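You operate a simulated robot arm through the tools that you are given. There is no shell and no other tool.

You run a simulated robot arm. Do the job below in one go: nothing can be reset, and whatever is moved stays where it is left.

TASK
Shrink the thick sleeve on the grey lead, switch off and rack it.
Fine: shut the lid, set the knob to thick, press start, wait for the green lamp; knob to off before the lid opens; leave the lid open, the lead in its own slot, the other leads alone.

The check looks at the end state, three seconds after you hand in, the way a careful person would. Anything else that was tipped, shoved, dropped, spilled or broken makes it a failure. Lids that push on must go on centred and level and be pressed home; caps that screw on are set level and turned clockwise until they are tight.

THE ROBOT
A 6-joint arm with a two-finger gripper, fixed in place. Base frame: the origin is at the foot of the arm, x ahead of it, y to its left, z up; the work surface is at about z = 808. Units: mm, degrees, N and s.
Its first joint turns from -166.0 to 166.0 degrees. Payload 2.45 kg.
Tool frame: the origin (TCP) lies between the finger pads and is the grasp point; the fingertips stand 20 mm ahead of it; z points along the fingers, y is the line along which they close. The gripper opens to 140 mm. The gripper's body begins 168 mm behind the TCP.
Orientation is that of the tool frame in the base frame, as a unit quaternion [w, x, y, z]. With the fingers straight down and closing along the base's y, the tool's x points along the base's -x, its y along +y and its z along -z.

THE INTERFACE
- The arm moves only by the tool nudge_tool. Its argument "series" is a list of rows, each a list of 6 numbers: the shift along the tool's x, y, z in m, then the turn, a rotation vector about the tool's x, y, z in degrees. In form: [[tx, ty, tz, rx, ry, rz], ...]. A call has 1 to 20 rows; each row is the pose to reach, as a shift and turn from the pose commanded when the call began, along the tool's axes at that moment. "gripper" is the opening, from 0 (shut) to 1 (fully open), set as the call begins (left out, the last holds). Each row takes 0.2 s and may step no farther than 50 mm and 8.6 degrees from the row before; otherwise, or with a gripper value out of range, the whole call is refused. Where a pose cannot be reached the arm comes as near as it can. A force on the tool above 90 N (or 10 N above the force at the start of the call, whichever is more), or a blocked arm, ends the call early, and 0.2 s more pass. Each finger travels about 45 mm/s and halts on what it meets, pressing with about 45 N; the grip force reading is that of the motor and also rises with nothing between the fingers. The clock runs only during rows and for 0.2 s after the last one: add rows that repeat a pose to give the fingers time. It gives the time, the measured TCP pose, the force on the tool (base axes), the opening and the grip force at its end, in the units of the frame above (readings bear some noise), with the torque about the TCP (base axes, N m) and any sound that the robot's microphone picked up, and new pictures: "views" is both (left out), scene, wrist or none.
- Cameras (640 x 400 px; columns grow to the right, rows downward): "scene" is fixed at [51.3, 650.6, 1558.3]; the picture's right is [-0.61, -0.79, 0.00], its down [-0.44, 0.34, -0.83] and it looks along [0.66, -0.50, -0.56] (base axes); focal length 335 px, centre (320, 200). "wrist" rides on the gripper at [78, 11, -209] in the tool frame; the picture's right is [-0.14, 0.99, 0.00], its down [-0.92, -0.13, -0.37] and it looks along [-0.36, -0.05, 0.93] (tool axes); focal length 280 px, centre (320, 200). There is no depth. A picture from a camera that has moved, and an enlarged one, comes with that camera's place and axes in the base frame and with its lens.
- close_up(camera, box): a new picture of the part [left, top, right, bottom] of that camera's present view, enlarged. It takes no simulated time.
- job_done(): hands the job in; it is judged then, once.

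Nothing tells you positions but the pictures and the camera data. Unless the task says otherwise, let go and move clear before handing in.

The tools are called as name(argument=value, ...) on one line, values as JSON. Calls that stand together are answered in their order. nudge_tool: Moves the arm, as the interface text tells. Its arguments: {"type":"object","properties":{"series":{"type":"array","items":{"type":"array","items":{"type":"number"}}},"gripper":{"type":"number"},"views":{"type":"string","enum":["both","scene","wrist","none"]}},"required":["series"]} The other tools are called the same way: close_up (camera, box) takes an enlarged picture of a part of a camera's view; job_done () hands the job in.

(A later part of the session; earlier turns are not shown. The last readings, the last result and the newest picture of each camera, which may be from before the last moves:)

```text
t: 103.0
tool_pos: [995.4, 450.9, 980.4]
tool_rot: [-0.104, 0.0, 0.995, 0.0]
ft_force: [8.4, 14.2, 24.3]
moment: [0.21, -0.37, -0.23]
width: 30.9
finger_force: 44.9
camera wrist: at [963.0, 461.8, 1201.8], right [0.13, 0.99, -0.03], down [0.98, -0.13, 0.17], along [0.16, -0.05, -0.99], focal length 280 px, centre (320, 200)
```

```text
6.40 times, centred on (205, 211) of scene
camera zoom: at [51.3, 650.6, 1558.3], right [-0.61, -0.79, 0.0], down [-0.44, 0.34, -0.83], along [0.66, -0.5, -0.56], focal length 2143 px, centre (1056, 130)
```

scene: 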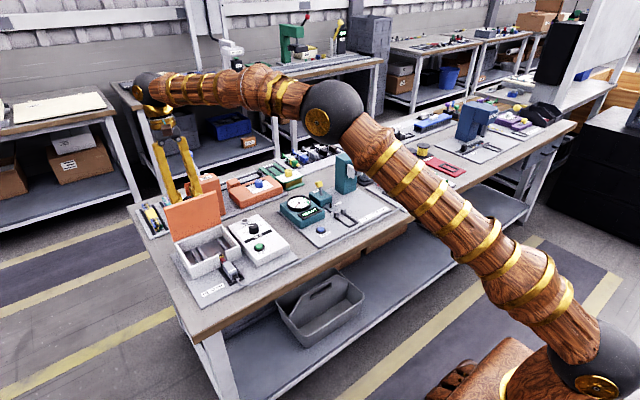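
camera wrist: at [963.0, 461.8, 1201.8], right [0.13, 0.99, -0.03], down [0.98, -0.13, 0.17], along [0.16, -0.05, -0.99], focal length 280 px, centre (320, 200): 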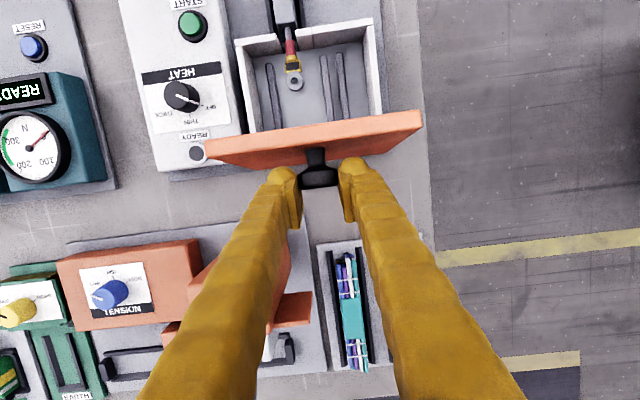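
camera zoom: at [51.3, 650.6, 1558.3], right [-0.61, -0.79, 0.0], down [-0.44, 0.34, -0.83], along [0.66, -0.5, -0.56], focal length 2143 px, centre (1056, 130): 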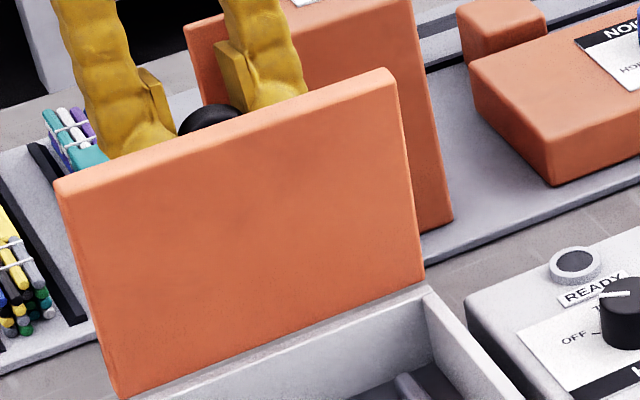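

The lid is at about 86°. 6° more brings it safely past its balance point.

nudge_tool(series=[[-0.0042, 0.0003, 0.0005, 0, 2, 0], [-0.0084, 0.0003, 0.0013, 0, 4, 0], [-0.0126, 0.0003, 0.0021, 0, 6, 0], [-0.0126, 0.0003, 0.0021, 0, 6, 0]], gripper=0.0)

close_up(camera="wrist", box=[240, 110, 400, 210])

close_up(camera="scene", box=[155, 180, 255, 242])

```text
t: 104.0
tool_pos: [1008.1, 450.5, 976.8]
tool_rot: [-0.155, 0.001, 0.988, 0.0]
ft_force: [20.5, -22.6, 37.5]
moment: [-0.28, -0.65, 0.42]
width: 30.7
finger_force: 44.6
camera wrist: at [997.8, 462.0, 1199.8], right [0.13, 0.99, -0.04], down [0.99, -0.13, 0.07], along [0.06, -0.05, -1.0], focal length 280 px, centre (320, 200)
```

scene: 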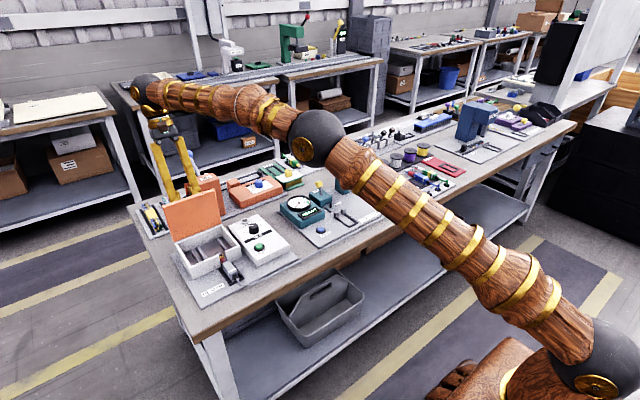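
wrist: 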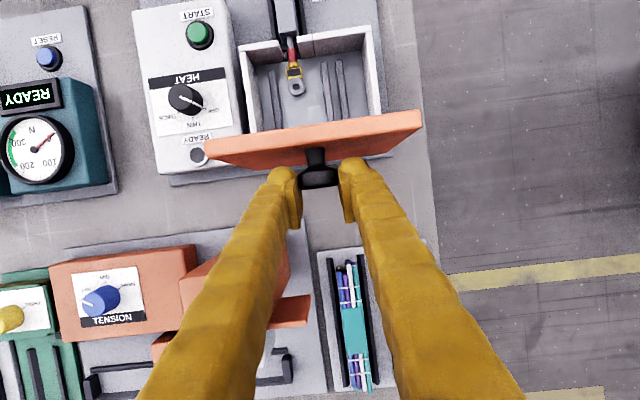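

```text
4.00 times, centred on (320, 160) of wrist
camera zoom: at [997.8, 462.0, 1199.8], right [0.13, 0.99, -0.04], down [0.99, -0.13, 0.07], along [0.06, -0.05, -1.0], focal length 1122 px, centre (320, 360)
```

zoom: 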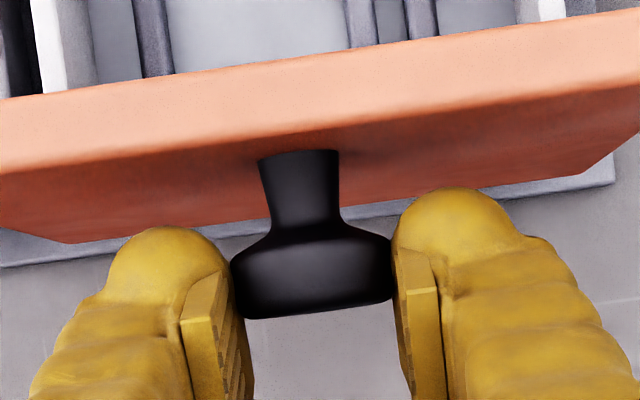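

```text
6.40 times, centred on (205, 211) of scene
camera zoom: at [51.3, 650.6, 1558.3], right [-0.61, -0.79, 0.0], down [-0.44, 0.34, -0.83], along [0.66, -0.5, -0.56], focal length 2143 px, centre (1056, 130)
```

zoom: 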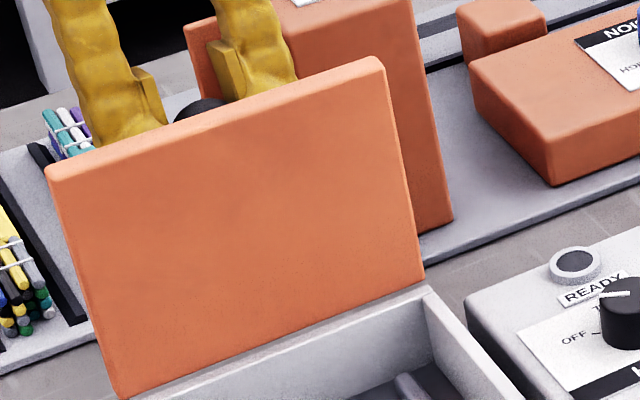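

The lid is at about 92°, past vertical. I open the fingers and watch it lean back.

nudge_tool(series=[[0, 0, 0, 0, 0, 0], [0, 0, 0, 0, 0, 0]], gripper=0.4)

close_up(camera="wrist", box=[220, 90, 420, 215])

close_up(camera="scene", box=[155, 180, 255, 242])

```text
t: 104.6
tool_pos: [1007.4, 452.6, 974.6]
tool_rot: [-0.158, 0.0, 0.987, -0.001]
ft_force: [0.4, -0.4, 1.2]
moment: [0.0, 0.0, 0.04]
width: 56.0
finger_force: 0.0
camera wrist: at [997.4, 464.2, 1197.8], right [0.13, 0.99, -0.04], down [0.99, -0.13, 0.07], along [0.06, -0.05, -1.0], focal length 280 px, centre (320, 200)
```

scene: 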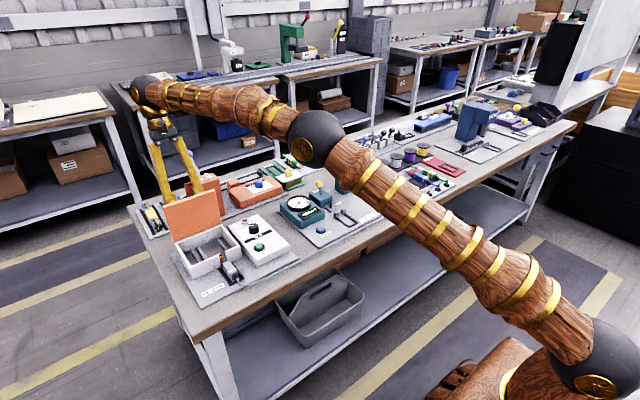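
wrist: 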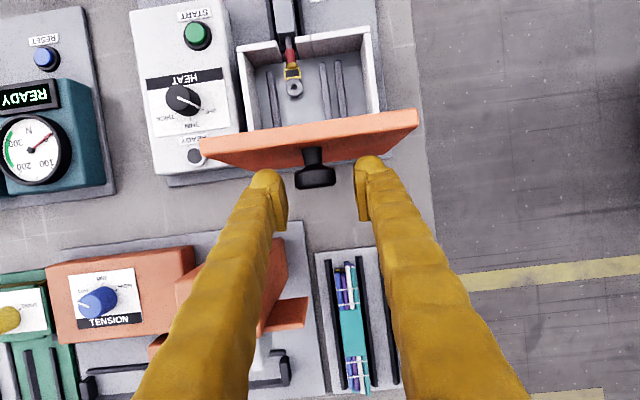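

```text
3.20 times, centred on (320, 152) of wrist
camera zoom: at [997.4, 464.2, 1197.8], right [0.13, 0.99, -0.04], down [0.99, -0.13, 0.07], along [0.06, -0.05, -1.0], focal length 897 px, centre (320, 352)
```

zoom: 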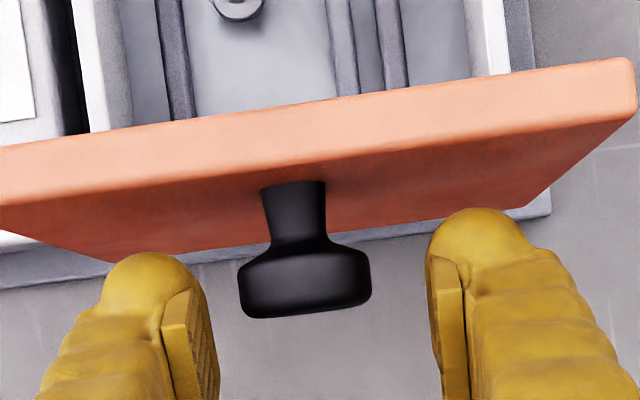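

```text
6.40 times, centred on (205, 211) of scene
camera zoom: at [51.3, 650.6, 1558.3], right [-0.61, -0.79, 0.0], down [-0.44, 0.34, -0.83], along [0.66, -0.5, -0.56], focal length 2143 px, centre (1056, 130)
```

zoom: 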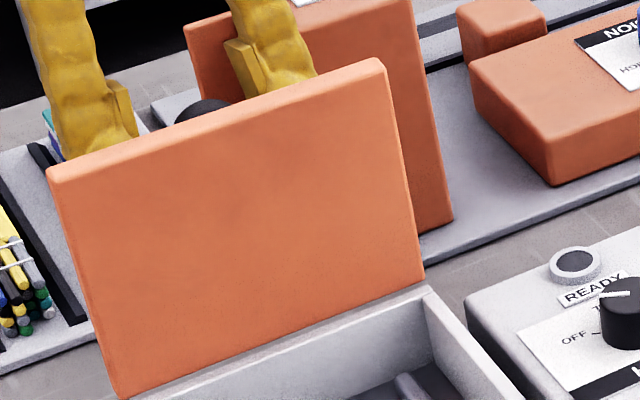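

The lid stands by itself slightly past vertical. I withdraw the fingers straight up, clear of the lid, then will nudge it back onto its stop.

nudge_tool(series=[[0.0062, 0, -0.019, 0, 0, 0], [0.0124, 0, -0.038, 0, 0, 0], [0.0185, 0, -0.0571, 0, 0, 0], [0.0247, 0, -0.0761, 0, 0, 0], [0.034, 0, -0.1046, 0, 0, 0], [0.034, 0, -0.1046, 0, 0, 0]], gripper=0.4)

close_up(camera="scene", box=[155, 180, 255, 242])

```text
t: 106.0
tool_pos: [995.3, 447.2, 1080.1]
tool_rot: [-0.155, 0.0, 0.988, 0.001]
ft_force: [0.6, -0.1, 0.5]
moment: [0.0, 0.0, -0.01]
width: 56.0
finger_force: 0.1
out of reach, approached as far as the arm can: row 5, 6
camera wrist: at [984.9, 458.9, 1303.8], right [0.13, 0.99, -0.04], down [0.99, -0.13, 0.07], along [0.06, -0.05, -1.0], focal length 280 px, centre (320, 200)
```

scene: 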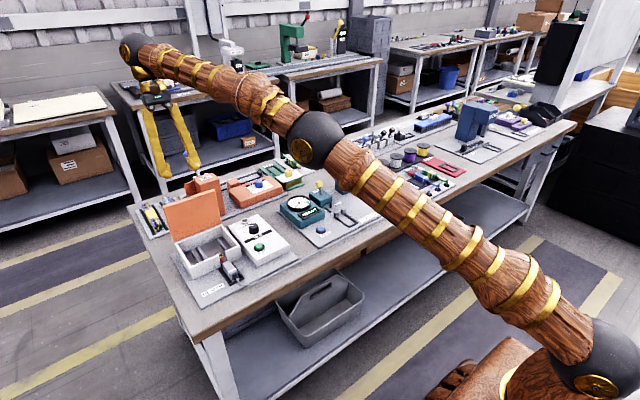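
wrist: 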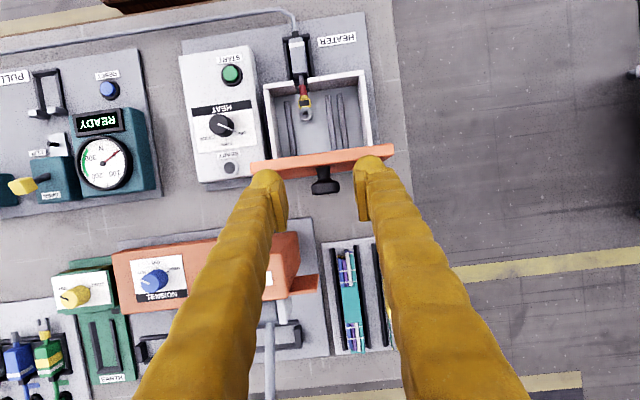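

```text
6.40 times, centred on (205, 211) of scene
camera zoom: at [51.3, 650.6, 1558.3], right [-0.61, -0.79, 0.0], down [-0.44, 0.34, -0.83], along [0.66, -0.5, -0.56], focal length 2143 px, centre (1056, 130)
```

zoom: 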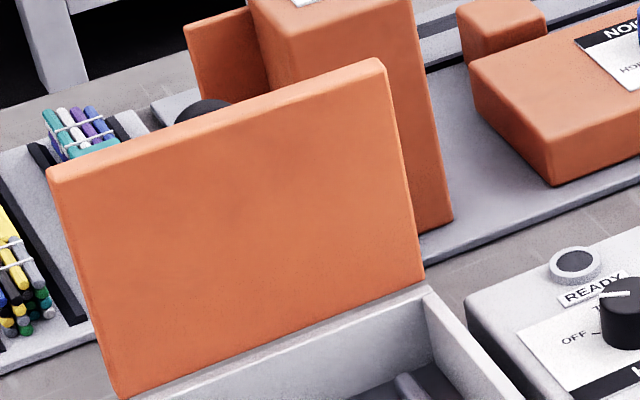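

The lid holds at about 92°. I retreat over the top to the front side and bring the tool upright.

nudge_tool(series=[[0.03, 0, 0.0085, 0, -4.5, 0], [0.06, 0, 0.017, 0, -9, 0], [0.09, 0, 0.0254, 0, -13.5, 0], [0.12, 0, 0.0339, 0, -18, 0], [0.12, 0, 0.0339, 0, -18, 0]], gripper=0.0)

close_up(camera="scene", box=[155, 180, 255, 242])

```text
t: 107.2
tool_pos: [868.8, 447.0, 1085.4]
tool_rot: [0.0, 0.0, 1.0, 0.0]
ft_force: [-1.4, 0.0, 0.0]
moment: [0.01, -0.01, 0.01]
width: 0.0
finger_force: 29.3
camera wrist: at [790.5, 458.5, 1295.0], right [0.14, 0.99, 0.0], down [0.92, -0.13, 0.37], along [0.37, -0.05, -0.93], focal length 280 px, centre (320, 200)
```

scene: 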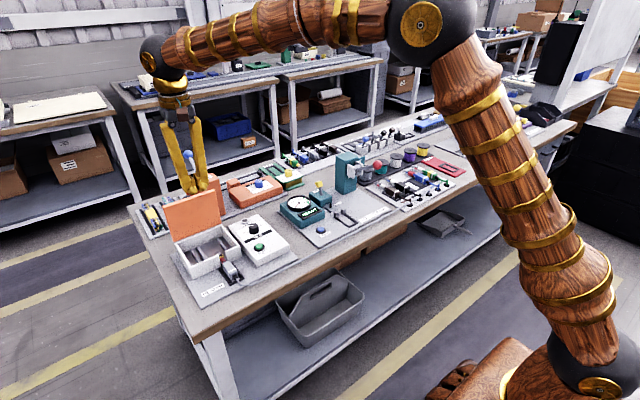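
wrist: 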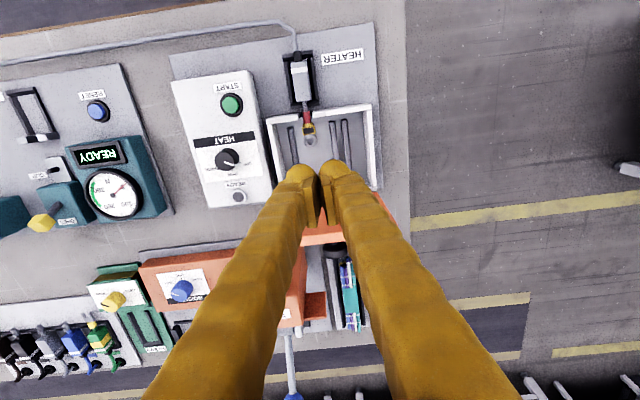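

```text
6.40 times, centred on (205, 211) of scene
camera zoom: at [51.3, 650.6, 1558.3], right [-0.61, -0.79, 0.0], down [-0.44, 0.34, -0.83], along [0.66, -0.5, -0.56], focal length 2143 px, centre (1056, 130)
```

zoom: 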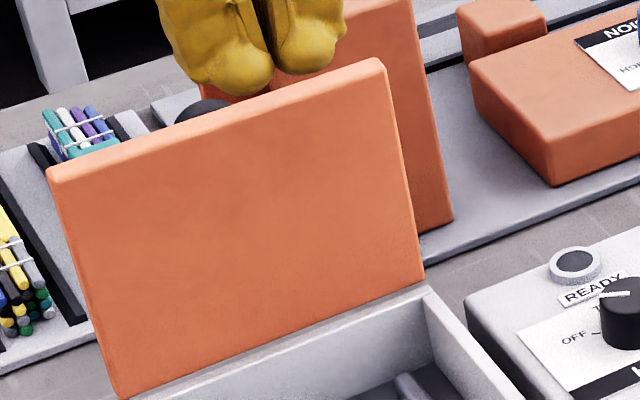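

Now I lower the closed fingers in front of the lid's inner face near its top edge and push gently in +x towards the stop.

nudge_tool(series=[[-0.02, 0, 0.02, 0, 0, 0], [-0.03, 0, 0.055, 0, 0, 0], [-0.04, 0, 0.085, 0, 0, 0], [-0.055, 0, 0.085, 0, 0, 0], [-0.065, 0, 0.085, 0, 0, 0], [-0.075, 0, 0.085, 0, 0, 0], [-0.083, 0, 0.085, 0, 0, 0], [-0.083, 0, 0.085, 0, 0, 0]], gripper=0.0)

close_up(camera="scene", box=[155, 180, 255, 242])

```text
t: 109.0
tool_pos: [952.9, 446.5, 999.6]
tool_rot: [0.0, 0.0, 1.0, 0.001]
ft_force: [-0.2, -0.1, -0.9]
moment: [-0.05, -0.01, -0.03]
width: 0.1
finger_force: 29.8
camera wrist: at [874.8, 458.1, 1208.6], right [0.14, 0.99, 0.0], down [0.92, -0.13, 0.37], along [0.36, -0.05, -0.93], focal length 280 px, centre (320, 200)
```

scene: 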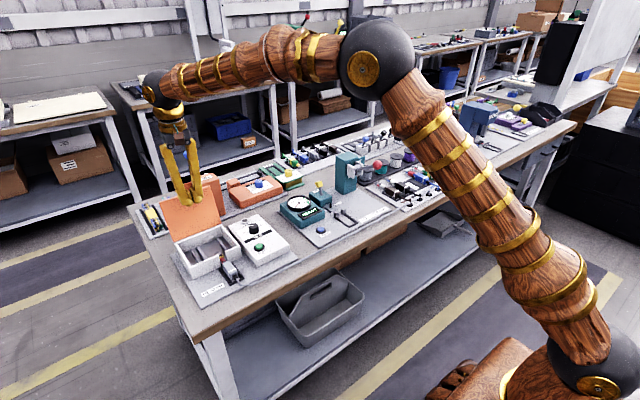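
wrist: 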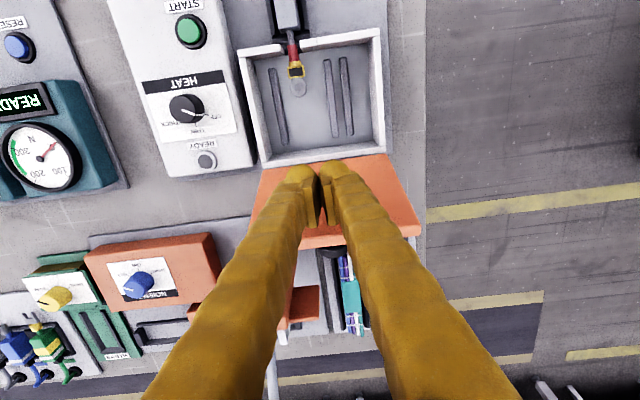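

```text
6.40 times, centred on (205, 211) of scene
camera zoom: at [51.3, 650.6, 1558.3], right [-0.61, -0.79, 0.0], down [-0.44, 0.34, -0.83], along [0.66, -0.5, -0.56], focal length 2143 px, centre (1056, 130)
```

zoom: 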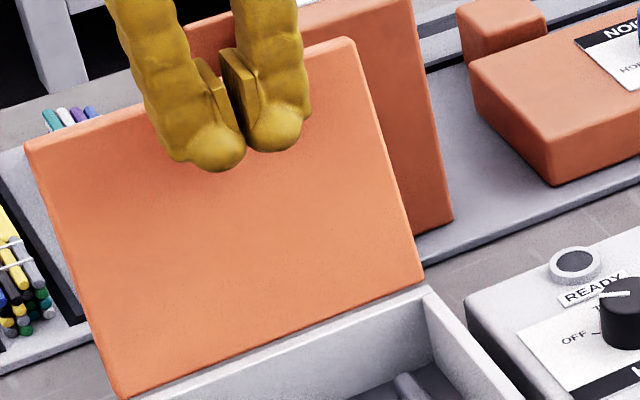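

The lid has settled fully back onto its open stop, as at the start. Now I move back to the lead in the cradle.

nudge_tool(series=[[0.04, -0.004, 0, 0, 0, 0], [0.085, -0.008, 0, 0, 0, 0], [0.13, -0.012, 0, 0, 0, 0], [0.165, -0.016, 0.01, 0, 0, 0], [0.18, -0.016, 0.04, 0, 0, 0], [0.18, -0.016, 0.07, 0, 0, 0], [0.18, -0.016, 0.07, 0, 0, 0]], gripper=0.28)

close_up(camera="wrist", box=[240, 90, 400, 190])

close_up(camera="scene", box=[165, 190, 295, 290])

```text
t: 110.6
tool_pos: [773.9, 427.6, 930.3]
tool_rot: [0.0, 0.0, 1.0, 0.0]
ft_force: [0.3, -0.1, -0.3]
moment: [-0.01, 0.03, -0.05]
width: 39.2
finger_force: 0.1
camera wrist: at [696.4, 439.0, 1140.3], right [0.14, 0.99, 0.0], down [0.92, -0.13, 0.37], along [0.37, -0.05, -0.93], focal length 280 px, centre (320, 200)
```

scene: 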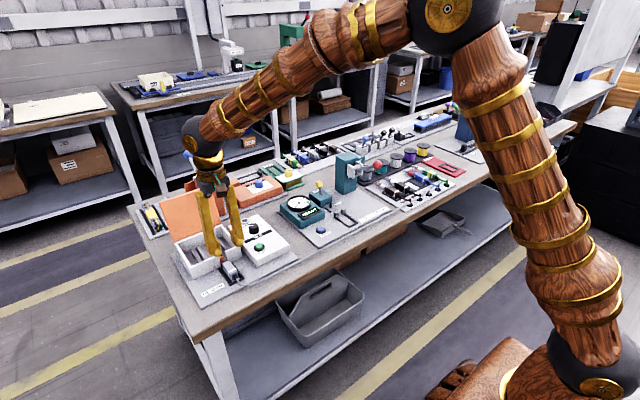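
wrist: 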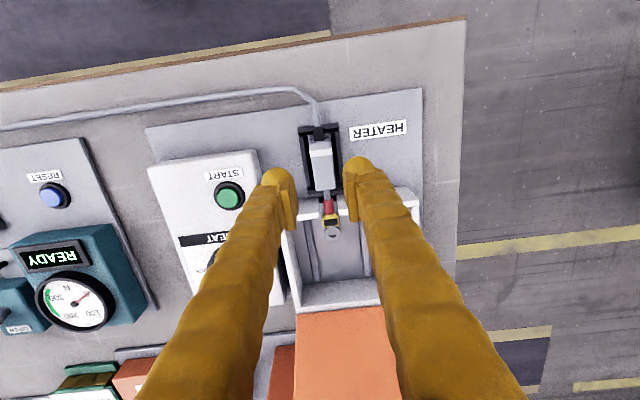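

```text
4.00 times, centred on (320, 140) of wrist
camera zoom: at [696.4, 439.0, 1140.3], right [0.14, 0.99, 0.0], down [0.92, -0.13, 0.37], along [0.37, -0.05, -0.93], focal length 1122 px, centre (320, 440)
```

zoom: 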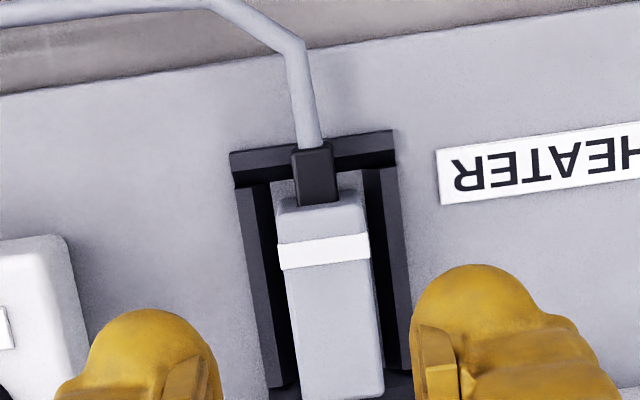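

```text
4.00 times, centred on (230, 240) of scene
camera zoom: at [51.3, 650.6, 1558.3], right [-0.61, -0.79, 0.0], down [-0.44, 0.34, -0.83], along [0.66, -0.5, -0.56], focal length 1340 px, centre (680, 40)
```

zoom: 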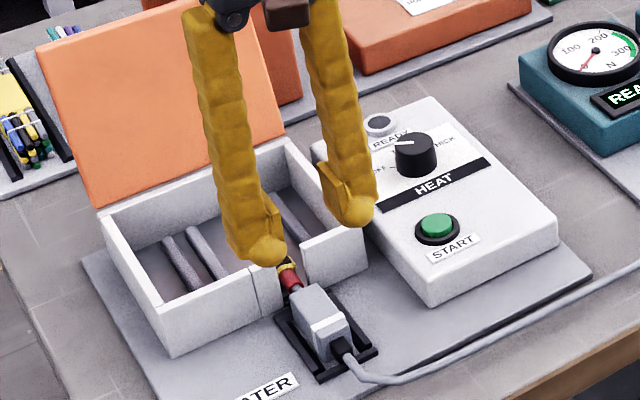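

The lid is open, knob off, and the lead sits in the cradle with the shrunken sleeve. The body is about 3 mm towards +y of the fingers; I correct and lower.

nudge_tool(series=[[0.0005, 0.003, 0.02, 0, 0, 0], [0.0005, 0.003, 0.045, 0, 0, 0], [0.0005, 0.003, 0.066, 0, 0, 0], [0.0005, 0.003, 0.066, 0, 0, 0]], gripper=0.28, views="wrist")

close_up(camera="wrist", box=[240, 110, 400, 210])

```text
t: 111.6
tool_pos: [775.7, 432.5, 863.6]
tool_rot: [0.0, 0.001, 1.0, 0.0]
ft_force: [-0.5, -0.4, -0.3]
moment: [0.0, 0.02, 0.01]
width: 39.5
finger_force: 0.1
camera wrist: at [697.9, 444.3, 1072.2], right [0.14, 0.99, 0.0], down [0.92, -0.13, 0.37], along [0.37, -0.05, -0.93], focal length 280 px, centre (320, 200)
```

wrist: 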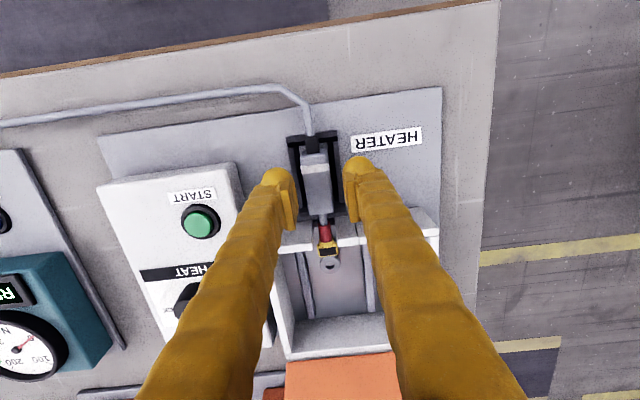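

```text
4.00 times, centred on (320, 160) of wrist
camera zoom: at [697.9, 444.3, 1072.2], right [0.14, 0.99, 0.0], down [0.92, -0.13, 0.37], along [0.37, -0.05, -0.93], focal length 1122 px, centre (320, 360)
```

zoom: 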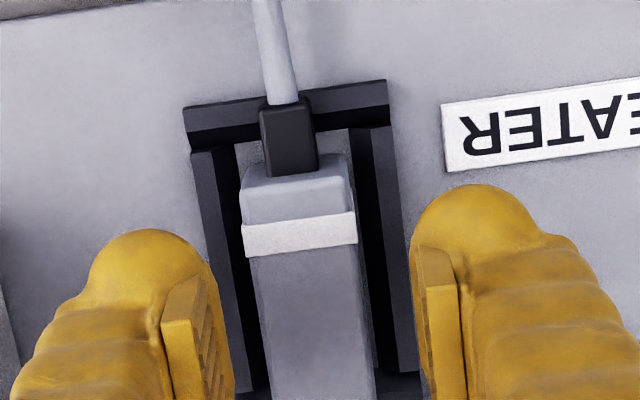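

A small correction (-1.5 mm in y, -2 mm in x) and I lower to grasp height.

nudge_tool(series=[[0.002, -0.0015, 0.006, 0, 0, 0], [0.002, -0.0015, 0.013, 0, 0, 0], [0.002, -0.0015, 0.02, 0, 0, 0], [0.002, -0.0015, 0.02, 0, 0, 0]], gripper=0.28, views="wrist")

close_up(camera="wrist", box=[240, 110, 400, 210])

```text
t: 112.6
tool_pos: [772.0, 433.6, 840.9]
tool_rot: [0.001, 0.0, 1.0, 0.0]
ft_force: [0.7, 0.9, 0.7]
moment: [0.02, -0.03, 0.0]
width: 39.0
finger_force: 0.0
camera wrist: at [694.2, 444.6, 1051.4], right [0.14, 0.99, 0.0], down [0.92, -0.13, 0.37], along [0.37, -0.05, -0.93], focal length 280 px, centre (320, 200)
```

wrist: 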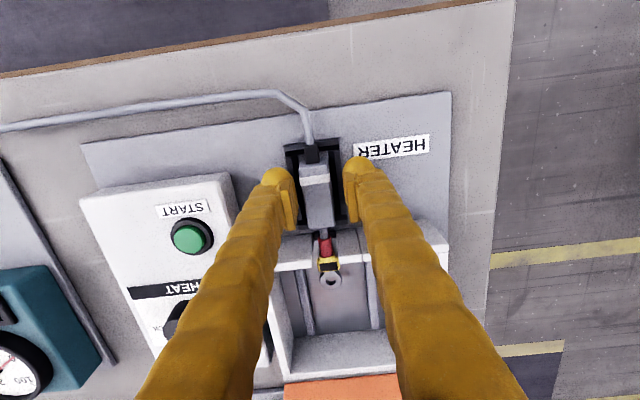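

```text
4.00 times, centred on (320, 160) of wrist
camera zoom: at [694.2, 444.6, 1051.4], right [0.14, 0.99, 0.0], down [0.92, -0.13, 0.37], along [0.37, -0.05, -0.93], focal length 1122 px, centre (320, 360)
```

zoom: 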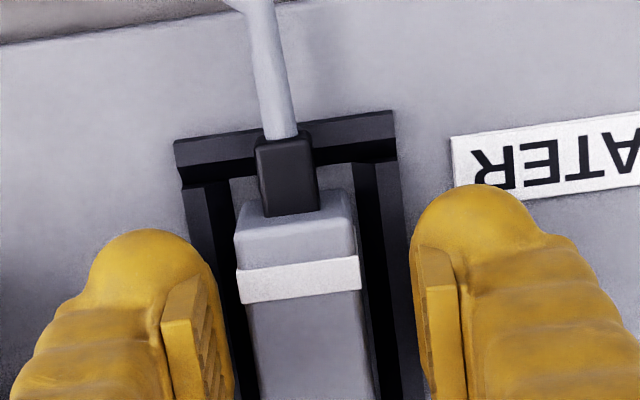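

The fingers are about 3 mm too far in +y; I shift and then close on the body.

nudge_tool(series=[[0, -0.003, 0, 0, 0, 0], [0, -0.003, 0, 0, 0, 0]], gripper=0.28, views="none")

close_up(camera="wrist", box=[240, 110, 400, 210])

```text
t: 113.2
tool_pos: [771.2, 429.3, 841.6]
tool_rot: [0.0, 0.001, 1.0, 0.0]
ft_force: [-0.3, 0.3, 0.6]
moment: [0.06, -0.01, 0.01]
width: 38.7
finger_force: 0.1
```

```text
4.00 times, centred on (320, 160) of wrist
camera zoom: at [693.7, 441.5, 1051.5], right [0.14, 0.99, 0.0], down [0.92, -0.13, 0.37], along [0.37, -0.05, -0.93], focal length 1122 px, centre (320, 360)
```

zoom: 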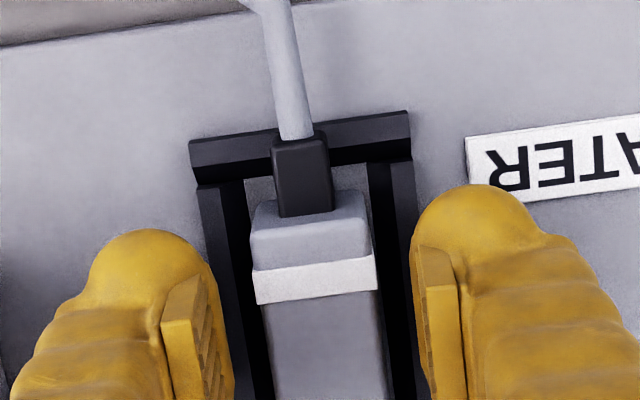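

Centred. I close on the body.

nudge_tool(series=[[0, 0, 0, 0, 0, 0], [0, 0, 0, 0, 0, 0], [0, 0, 0, 0, 0, 0], [0, 0, 0, 0, 0, 0]], gripper=0.0, views="wrist")

close_up(camera="wrist", box=[280, 110, 376, 170])

```text
t: 114.2
tool_pos: [771.4, 429.5, 842.2]
tool_rot: [0.0, 0.0, 1.0, 0.0]
ft_force: [0.3, 0.1, -1.0]
moment: [0.01, -0.05, -0.02]
width: 22.7
finger_force: 45.5
camera wrist: at [693.7, 441.4, 1051.4], right [0.14, 0.99, 0.0], down [0.92, -0.13, 0.37], along [0.36, -0.05, -0.93], focal length 280 px, centre (320, 200)
```

wrist: 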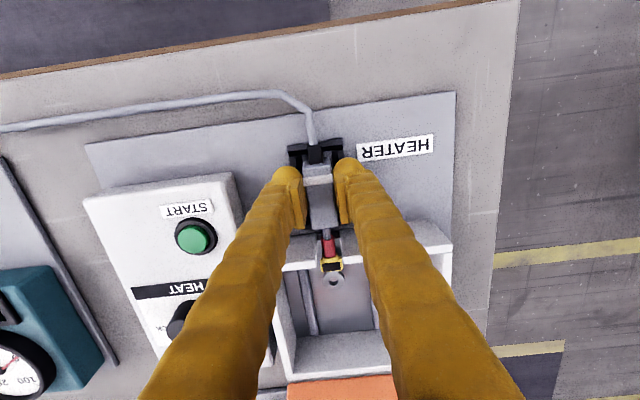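

```text
6.67 times, centred on (328, 140) of wrist
camera zoom: at [693.7, 441.4, 1051.4], right [0.14, 0.99, 0.0], down [0.92, -0.13, 0.37], along [0.36, -0.05, -0.93], focal length 1869 px, centre (267, 600)
```

zoom: 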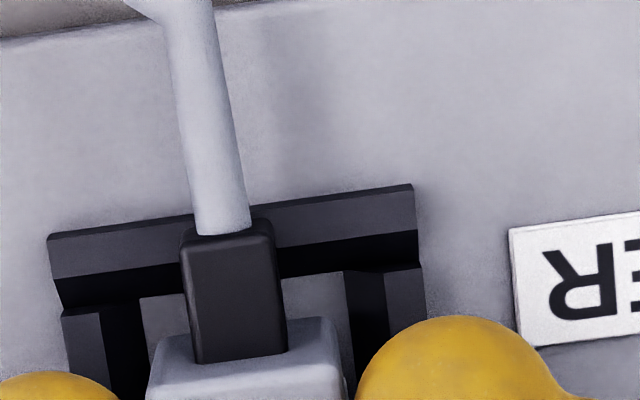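

Gripped exactly as before. I lift the lead straight up out of the cradle and carry it back towards the rack.

nudge_tool(series=[[0, 0, -0.01, 0, 0, 0], [0, 0, -0.02, 0, 0, 0], [0, 0, -0.035, 0, 0, 0], [0, 0, -0.06, 0, 0, 0], [0.01, 0, -0.1, 0, 0, 0], [0.03, 0, -0.14, 0, 0, 0], [0.05, 0, -0.18, 0, 0, 0], [0.07, 0, -0.215, 0, 0, 0], [0.07, -0.045, -0.215, 0, 0, 0], [0.07, -0.09, -0.215, 0, 0, 0], [0.07, -0.135, -0.215, 0, 0, 0], [0.07, -0.18, -0.215, 0, 0, 0], [0.07, -0.225, -0.215, 0, 0, 0], [0.07, -0.27, -0.215, 0, 0, 0], [0.07, -0.315, -0.215, 0, 0, 0], [0.07, -0.36, -0.215, 0, 0, 0], [0.07, -0.405, -0.215, 0, 0, 0], [0.07, -0.43, -0.215, 0, 0, 0], [0.07, -0.43, -0.215, 0, 0, 0]], gripper=0.0)

close_up(camera="scene", box=[165, 190, 295, 290])

```text
t: 118.2
tool_pos: [701.1, -0.8, 1060.2]
tool_rot: [0.0, 0.0, 1.0, 0.0]
ft_force: [0.0, 0.2, 0.2]
moment: [0.0, 0.01, 0.01]
width: 22.5
finger_force: 45.1
camera wrist: at [623.4, 11.1, 1270.4], right [0.14, 0.99, 0.0], down [0.92, -0.13, 0.37], along [0.36, -0.05, -0.93], focal length 280 px, centre (320, 200)
```

scene: 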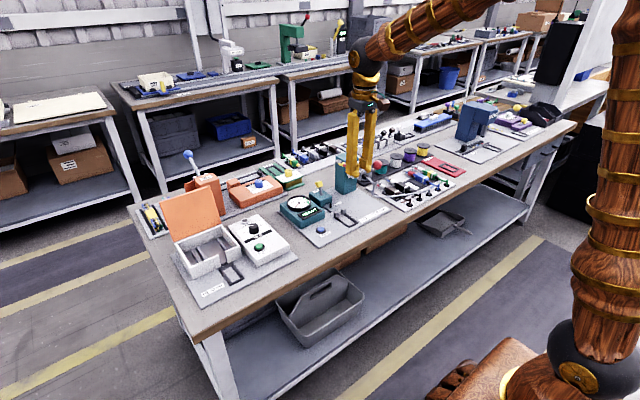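
wrist: 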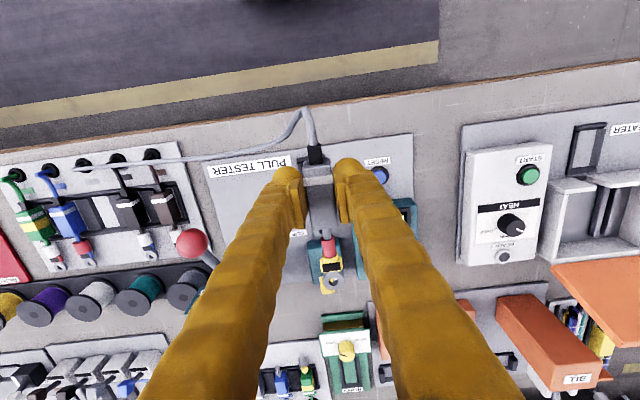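

```text
4.00 times, centred on (230, 240) of scene
camera zoom: at [51.3, 650.6, 1558.3], right [-0.61, -0.79, 0.0], down [-0.44, 0.34, -0.83], along [0.66, -0.5, -0.56], focal length 1340 px, centre (680, 40)
```

zoom: 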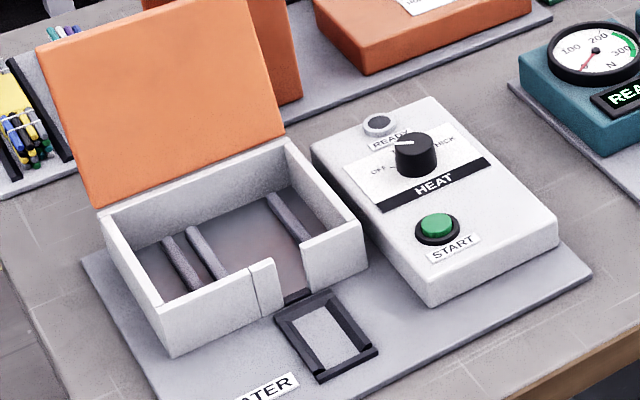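

The heater is left with lid open and knob off. I carry the lead on to hover above its own (middle) slot in the rack.

nudge_tool(series=[[0, -0.045, 0, 0, 0, 0], [0, -0.09, 0, 0, 0, 0], [0, -0.135, 0, 0, 0, 0], [0, -0.18, 0, 0, 0, 0], [0, -0.225, 0, 0, 0, 0], [0, -0.27, 0, 0, 0, 0], [0, -0.315, 0, 0, 0, 0], [0, -0.36, 0, 0, 0, 0], [0, -0.398, 0, 0, 0, 0], [-0.03, -0.398, 0.03, 0, 0, 0], [-0.055, -0.398, 0.07, 0, 0, 0], [-0.0695, -0.398, 0.11, 0, 0, 0], [-0.0695, -0.398, 0.145, 0, 0, 0], [-0.0695, -0.398, 0.145, 0, 0, 0]], gripper=0.0)

close_up(camera="wrist", box=[220, 70, 420, 195])

close_up(camera="scene", box=[377, 145, 457, 195])

```text
t: 121.2
tool_pos: [769.9, -400.4, 916.0]
tool_rot: [0.001, 0.001, 1.0, 0.0]
ft_force: [0.0, -0.6, -0.5]
moment: [0.01, 0.02, 0.01]
width: 22.0
finger_force: 44.6
camera wrist: at [691.4, -389.0, 1125.0], right [0.14, 0.99, 0.0], down [0.92, -0.13, 0.37], along [0.36, -0.05, -0.93], focal length 280 px, centre (320, 200)
```

scene: 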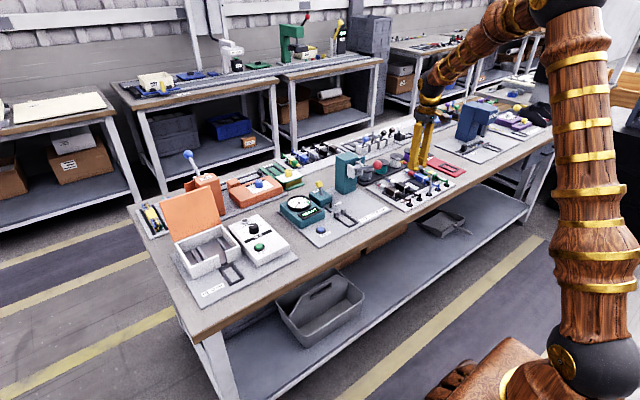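
wrist: 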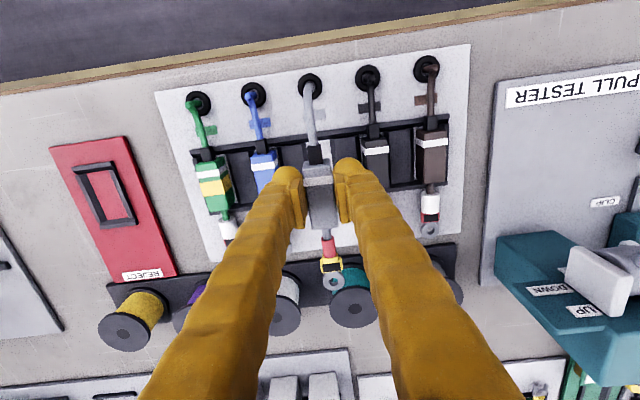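

```text
3.20 times, centred on (320, 132) of wrist
camera zoom: at [691.4, -389.0, 1125.0], right [0.14, 0.99, 0.0], down [0.92, -0.13, 0.37], along [0.36, -0.05, -0.93], focal length 897 px, centre (320, 416)
```

zoom: 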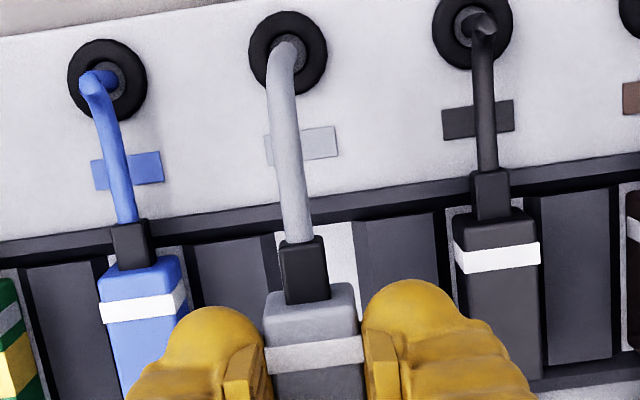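

```text
8.00 times, centred on (417, 170) of scene
camera zoom: at [51.3, 650.6, 1558.3], right [-0.61, -0.79, 0.0], down [-0.44, 0.34, -0.83], along [0.66, -0.5, -0.56], focal length 2679 px, centre (-456, 440)
```

zoom: 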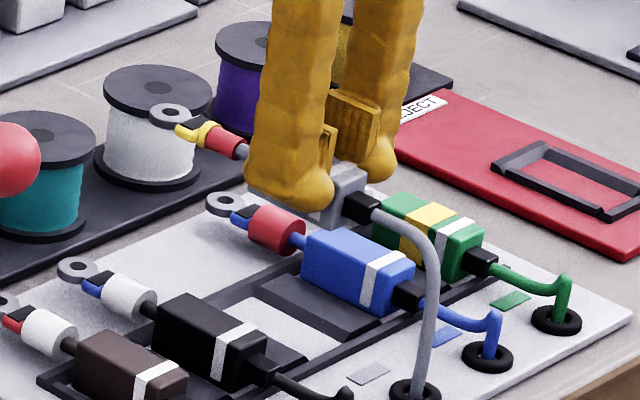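

The lead hovers over its slot; the body needs about 1.6 mm in +y. I correct and lower to just above the slot.

nudge_tool(series=[[0, 0.0016, 0.015, 0, 0, 0], [0, 0.0016, 0.03, 0, 0, 0], [0, 0.0016, 0.045, 0, 0, 0], [0, 0.0016, 0.055, 0, 0, 0], [0, 0.0016, 0.055, 0, 0, 0]], gripper=0.0, views="wrist")

close_up(camera="wrist", box=[240, 80, 400, 180])

close_up(camera="wrist", box=[260, 170, 380, 245])

close_up(camera="scene", box=[387, 150, 451, 190])

```text
t: 122.4
tool_pos: [769.5, -395.3, 858.9]
tool_rot: [0.0, 0.0, 1.0, 0.001]
ft_force: [0.1, -0.6, -0.5]
moment: [-0.01, 0.02, -0.02]
width: 22.5
finger_force: 45.1
camera wrist: at [692.2, -384.8, 1069.3], right [0.14, 0.99, 0.0], down [0.92, -0.13, 0.37], along [0.37, -0.05, -0.93], focal length 280 px, centre (320, 200)
```

wrist: 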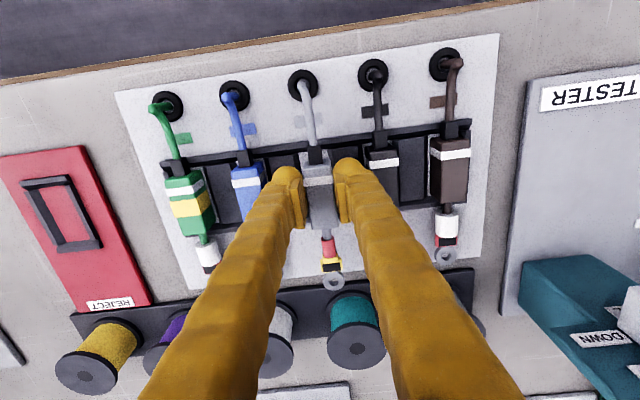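

```text
4.00 times, centred on (320, 130) of wrist
camera zoom: at [692.2, -384.8, 1069.3], right [0.14, 0.99, 0.0], down [0.92, -0.13, 0.37], along [0.37, -0.05, -0.93], focal length 1122 px, centre (320, 480)
```

zoom: 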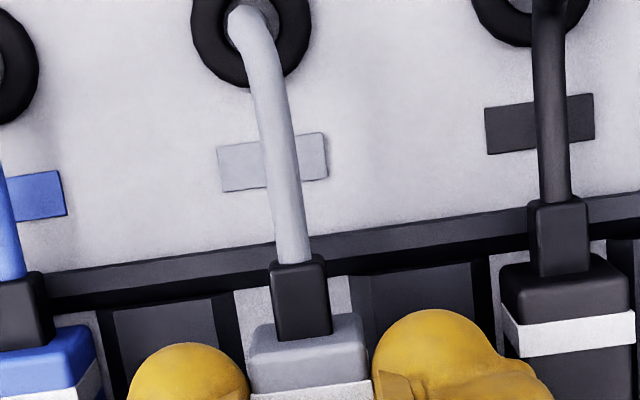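

```text
5.33 times, centred on (320, 208) of wrist
camera zoom: at [692.2, -384.8, 1069.3], right [0.14, 0.99, 0.0], down [0.92, -0.13, 0.37], along [0.37, -0.05, -0.93], focal length 1495 px, centre (320, 160)
```

zoom: 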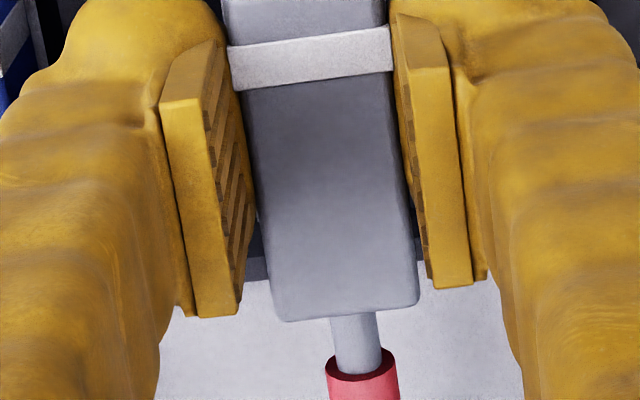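

```text
10.00 times, centred on (419, 170) of scene
camera zoom: at [51.3, 650.6, 1558.3], right [-0.61, -0.79, 0.0], down [-0.44, 0.34, -0.83], along [0.66, -0.5, -0.56], focal length 3349 px, centre (-670, 500)
```

zoom: 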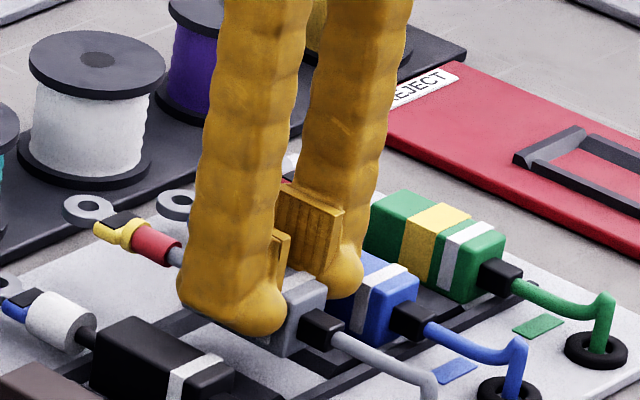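

The arm overshot in y; the body is now about 3.4 mm too far towards +y. I correct it before lowering.

nudge_tool(series=[[-0.0005, -0.0032, 0, 0, 0, 0], [-0.0005, -0.0032, 0, 0, 0, 0]], gripper=0.0, views="wrist")

close_up(camera="wrist", box=[240, 80, 400, 180])

```text
t: 123.0
tool_pos: [770.5, -400.3, 857.7]
tool_rot: [0.0, -0.001, 1.0, 0.0]
ft_force: [0.7, 0.0, -1.7]
moment: [-0.02, 0.04, 0.0]
width: 22.2
finger_force: 44.5
camera wrist: at [693.1, -388.2, 1068.2], right [0.14, 0.99, 0.0], down [0.92, -0.13, 0.37], along [0.37, -0.05, -0.93], focal length 280 px, centre (320, 200)
```

wrist: 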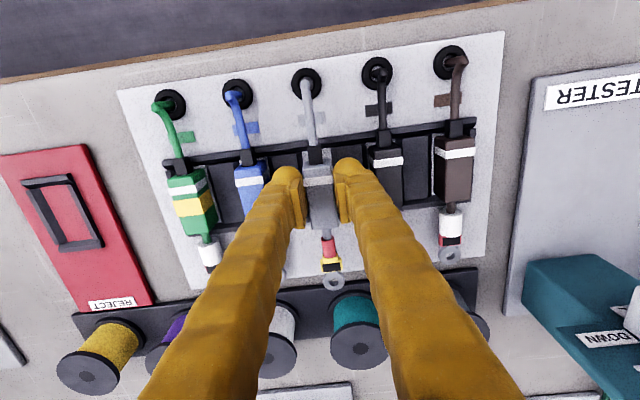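

```text
4.00 times, centred on (320, 130) of wrist
camera zoom: at [693.1, -388.2, 1068.2], right [0.14, 0.99, 0.0], down [0.92, -0.13, 0.37], along [0.37, -0.05, -0.93], focal length 1122 px, centre (320, 480)
```

zoom: 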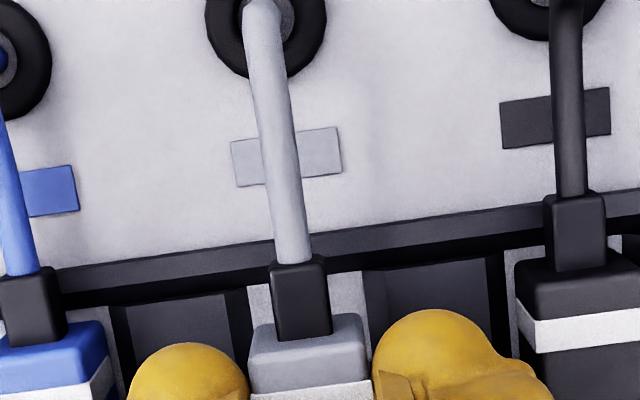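

Now the body is centred on its slot within about 0.3 mm. I lower in small steps.

nudge_tool(series=[[0, 0, 0.003, 0, 0, 0], [0, 0, 0.006, 0, 0, 0], [0, 0, 0.009, 0, 0, 0], [0, 0, 0.009, 0, 0, 0]], gripper=0.0, views="none")

close_up(camera="wrist", box=[240, 80, 400, 180])

```text
t: 124.0
tool_pos: [772.0, -400.0, 849.4]
tool_rot: [0.0, 0.0, 1.0, -0.001]
ft_force: [0.0, 0.2, -0.9]
moment: [-0.02, 0.04, 0.0]
width: 22.2
finger_force: 44.2
```

```text
4.00 times, centred on (320, 130) of wrist
camera zoom: at [693.7, -388.2, 1058.4], right [0.14, 0.99, 0.0], down [0.92, -0.13, 0.37], along [0.36, -0.05, -0.93], focal length 1122 px, centre (320, 480)
```

zoom: 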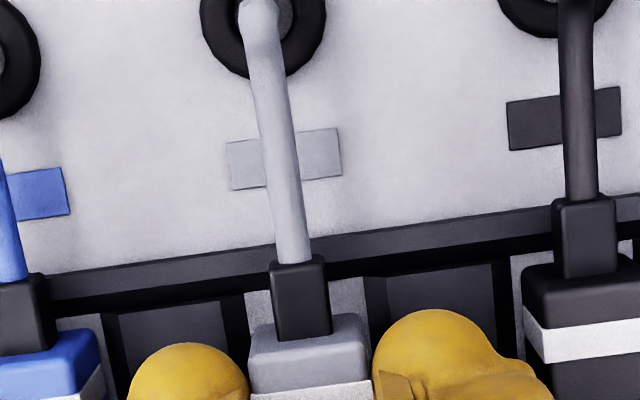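

No contact. I ease back 1 mm in x and go down the remaining distance in 2 mm steps.

nudge_tool(series=[[0.001, 0, 0.002, 0, 0, 0], [0.001, 0, 0.004, 0, 0, 0], [0.001, 0, 0.0055, 0, 0, 0], [0.001, 0, 0.0055, 0, 0, 0]], gripper=0.0, views="none")

```text
t: 125.0
tool_pos: [769.5, -401.5, 842.8]
tool_rot: [0.0, 0.0, 1.0, 0.0]
ft_force: [-0.5, -0.1, -1.0]
moment: [0.02, 0.04, -0.01]
width: 22.4
finger_force: 45.2
```

At seat height with no load. I check the view before releasing.

close_up(camera="wrist", box=[240, 80, 400, 180])

close_up(camera="wrist", box=[260, 170, 380, 245])

close_up(camera="scene", box=[387, 155, 451, 195])

```text
4.00 times, centred on (320, 130) of wrist
camera zoom: at [692.1, -388.8, 1052.8], right [0.14, 0.99, 0.0], down [0.92, -0.13, 0.37], along [0.37, -0.05, -0.93], focal length 1122 px, centre (320, 480)
```

zoom: 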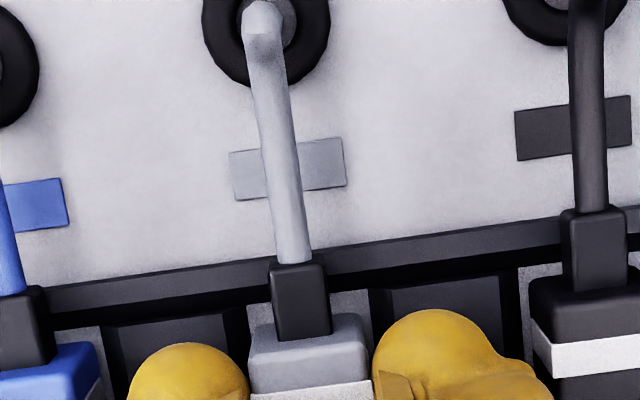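

```text
5.33 times, centred on (320, 208) of wrist
camera zoom: at [692.1, -388.8, 1052.8], right [0.14, 0.99, 0.0], down [0.92, -0.13, 0.37], along [0.37, -0.05, -0.93], focal length 1495 px, centre (320, 160)
```

zoom: 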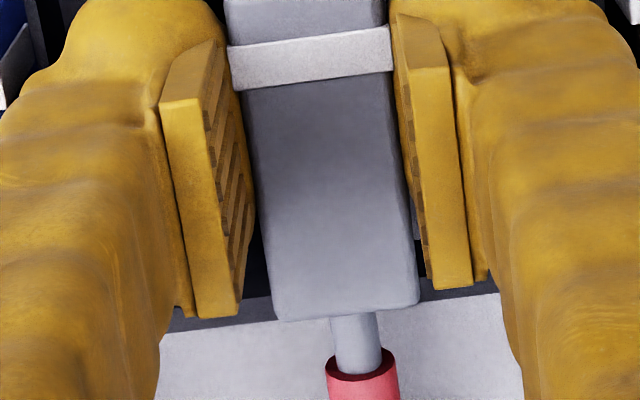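

```text
10.00 times, centred on (419, 175) of scene
camera zoom: at [51.3, 650.6, 1558.3], right [-0.61, -0.79, 0.0], down [-0.44, 0.34, -0.83], along [0.66, -0.5, -0.56], focal length 3349 px, centre (-670, 450)
```

zoom: 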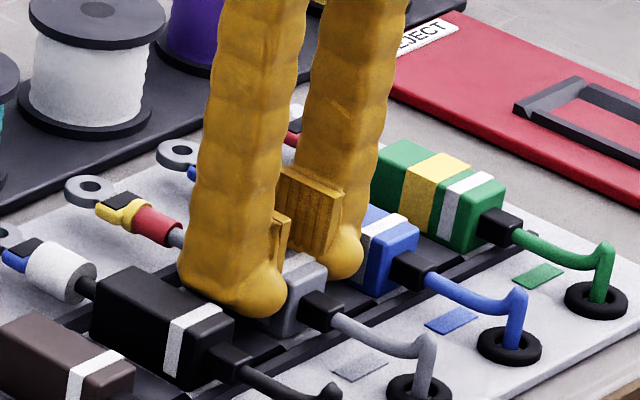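

The body is in its slot. I settle 1 mm lower and open the fingers to 31 mm as at pick-up.

nudge_tool(series=[[0, 0.0003, 0.001, 0, 0, 0], [0, 0.0003, 0.001, 0, 0, 0]], gripper=0.0, views="none")

```text
t: 125.6
tool_pos: [771.4, -401.6, 841.4]
tool_rot: [-0.001, 0.0, 1.0, 0.0]
ft_force: [-0.2, 0.0, -0.5]
moment: [0.0, 0.01, 0.0]
width: 22.3
finger_force: 43.9
```

Still unloaded; 1 mm more.

nudge_tool(series=[[0, 0, 0.001, 0, 0, 0], [0, 0, 0.001, 0, 0, 0]], gripper=0.0, views="none")

```text
t: 126.2
tool_pos: [769.9, -401.0, 841.6]
tool_rot: [0.0, 0.0, 1.0, 0.0]
ft_force: [-4.9, -2.3, 18.4]
moment: [-0.07, 0.06, 0.0]
width: 22.2
finger_force: 44.8
```

Contact felt: the lead is on the slot floor. I release.

nudge_tool(series=[[0, 0, -0.0007, 0, 0, 0], [0, 0, -0.0007, 0, 0, 0], [0, 0, -0.0007, 0, 0, 0]], gripper=0.22, views="wrist")

close_up(camera="wrist", box=[240, 90, 400, 190])

```text
t: 127.0
tool_pos: [771.1, -399.9, 841.7]
tool_rot: [0.001, 0.0, 1.0, 0.001]
ft_force: [1.3, -0.1, 0.2]
moment: [-0.02, -0.01, -0.01]
width: 30.8
finger_force: 0.1
camera wrist: at [692.7, -387.9, 1051.5], right [0.14, 0.99, 0.0], down [0.92, -0.13, 0.37], along [0.36, -0.05, -0.93], focal length 280 px, centre (320, 200)
```

wrist: 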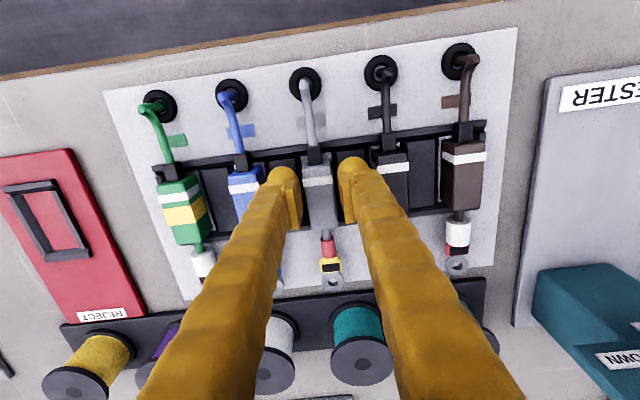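

```text
4.00 times, centred on (320, 140) of wrist
camera zoom: at [692.7, -387.9, 1051.5], right [0.14, 0.99, 0.0], down [0.92, -0.13, 0.37], along [0.36, -0.05, -0.93], focal length 1122 px, centre (320, 440)
```

zoom: 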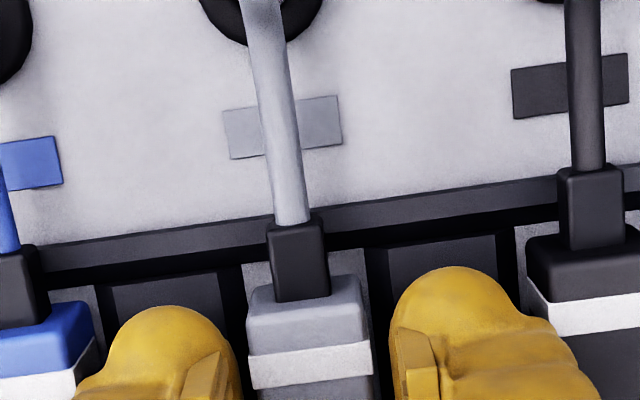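

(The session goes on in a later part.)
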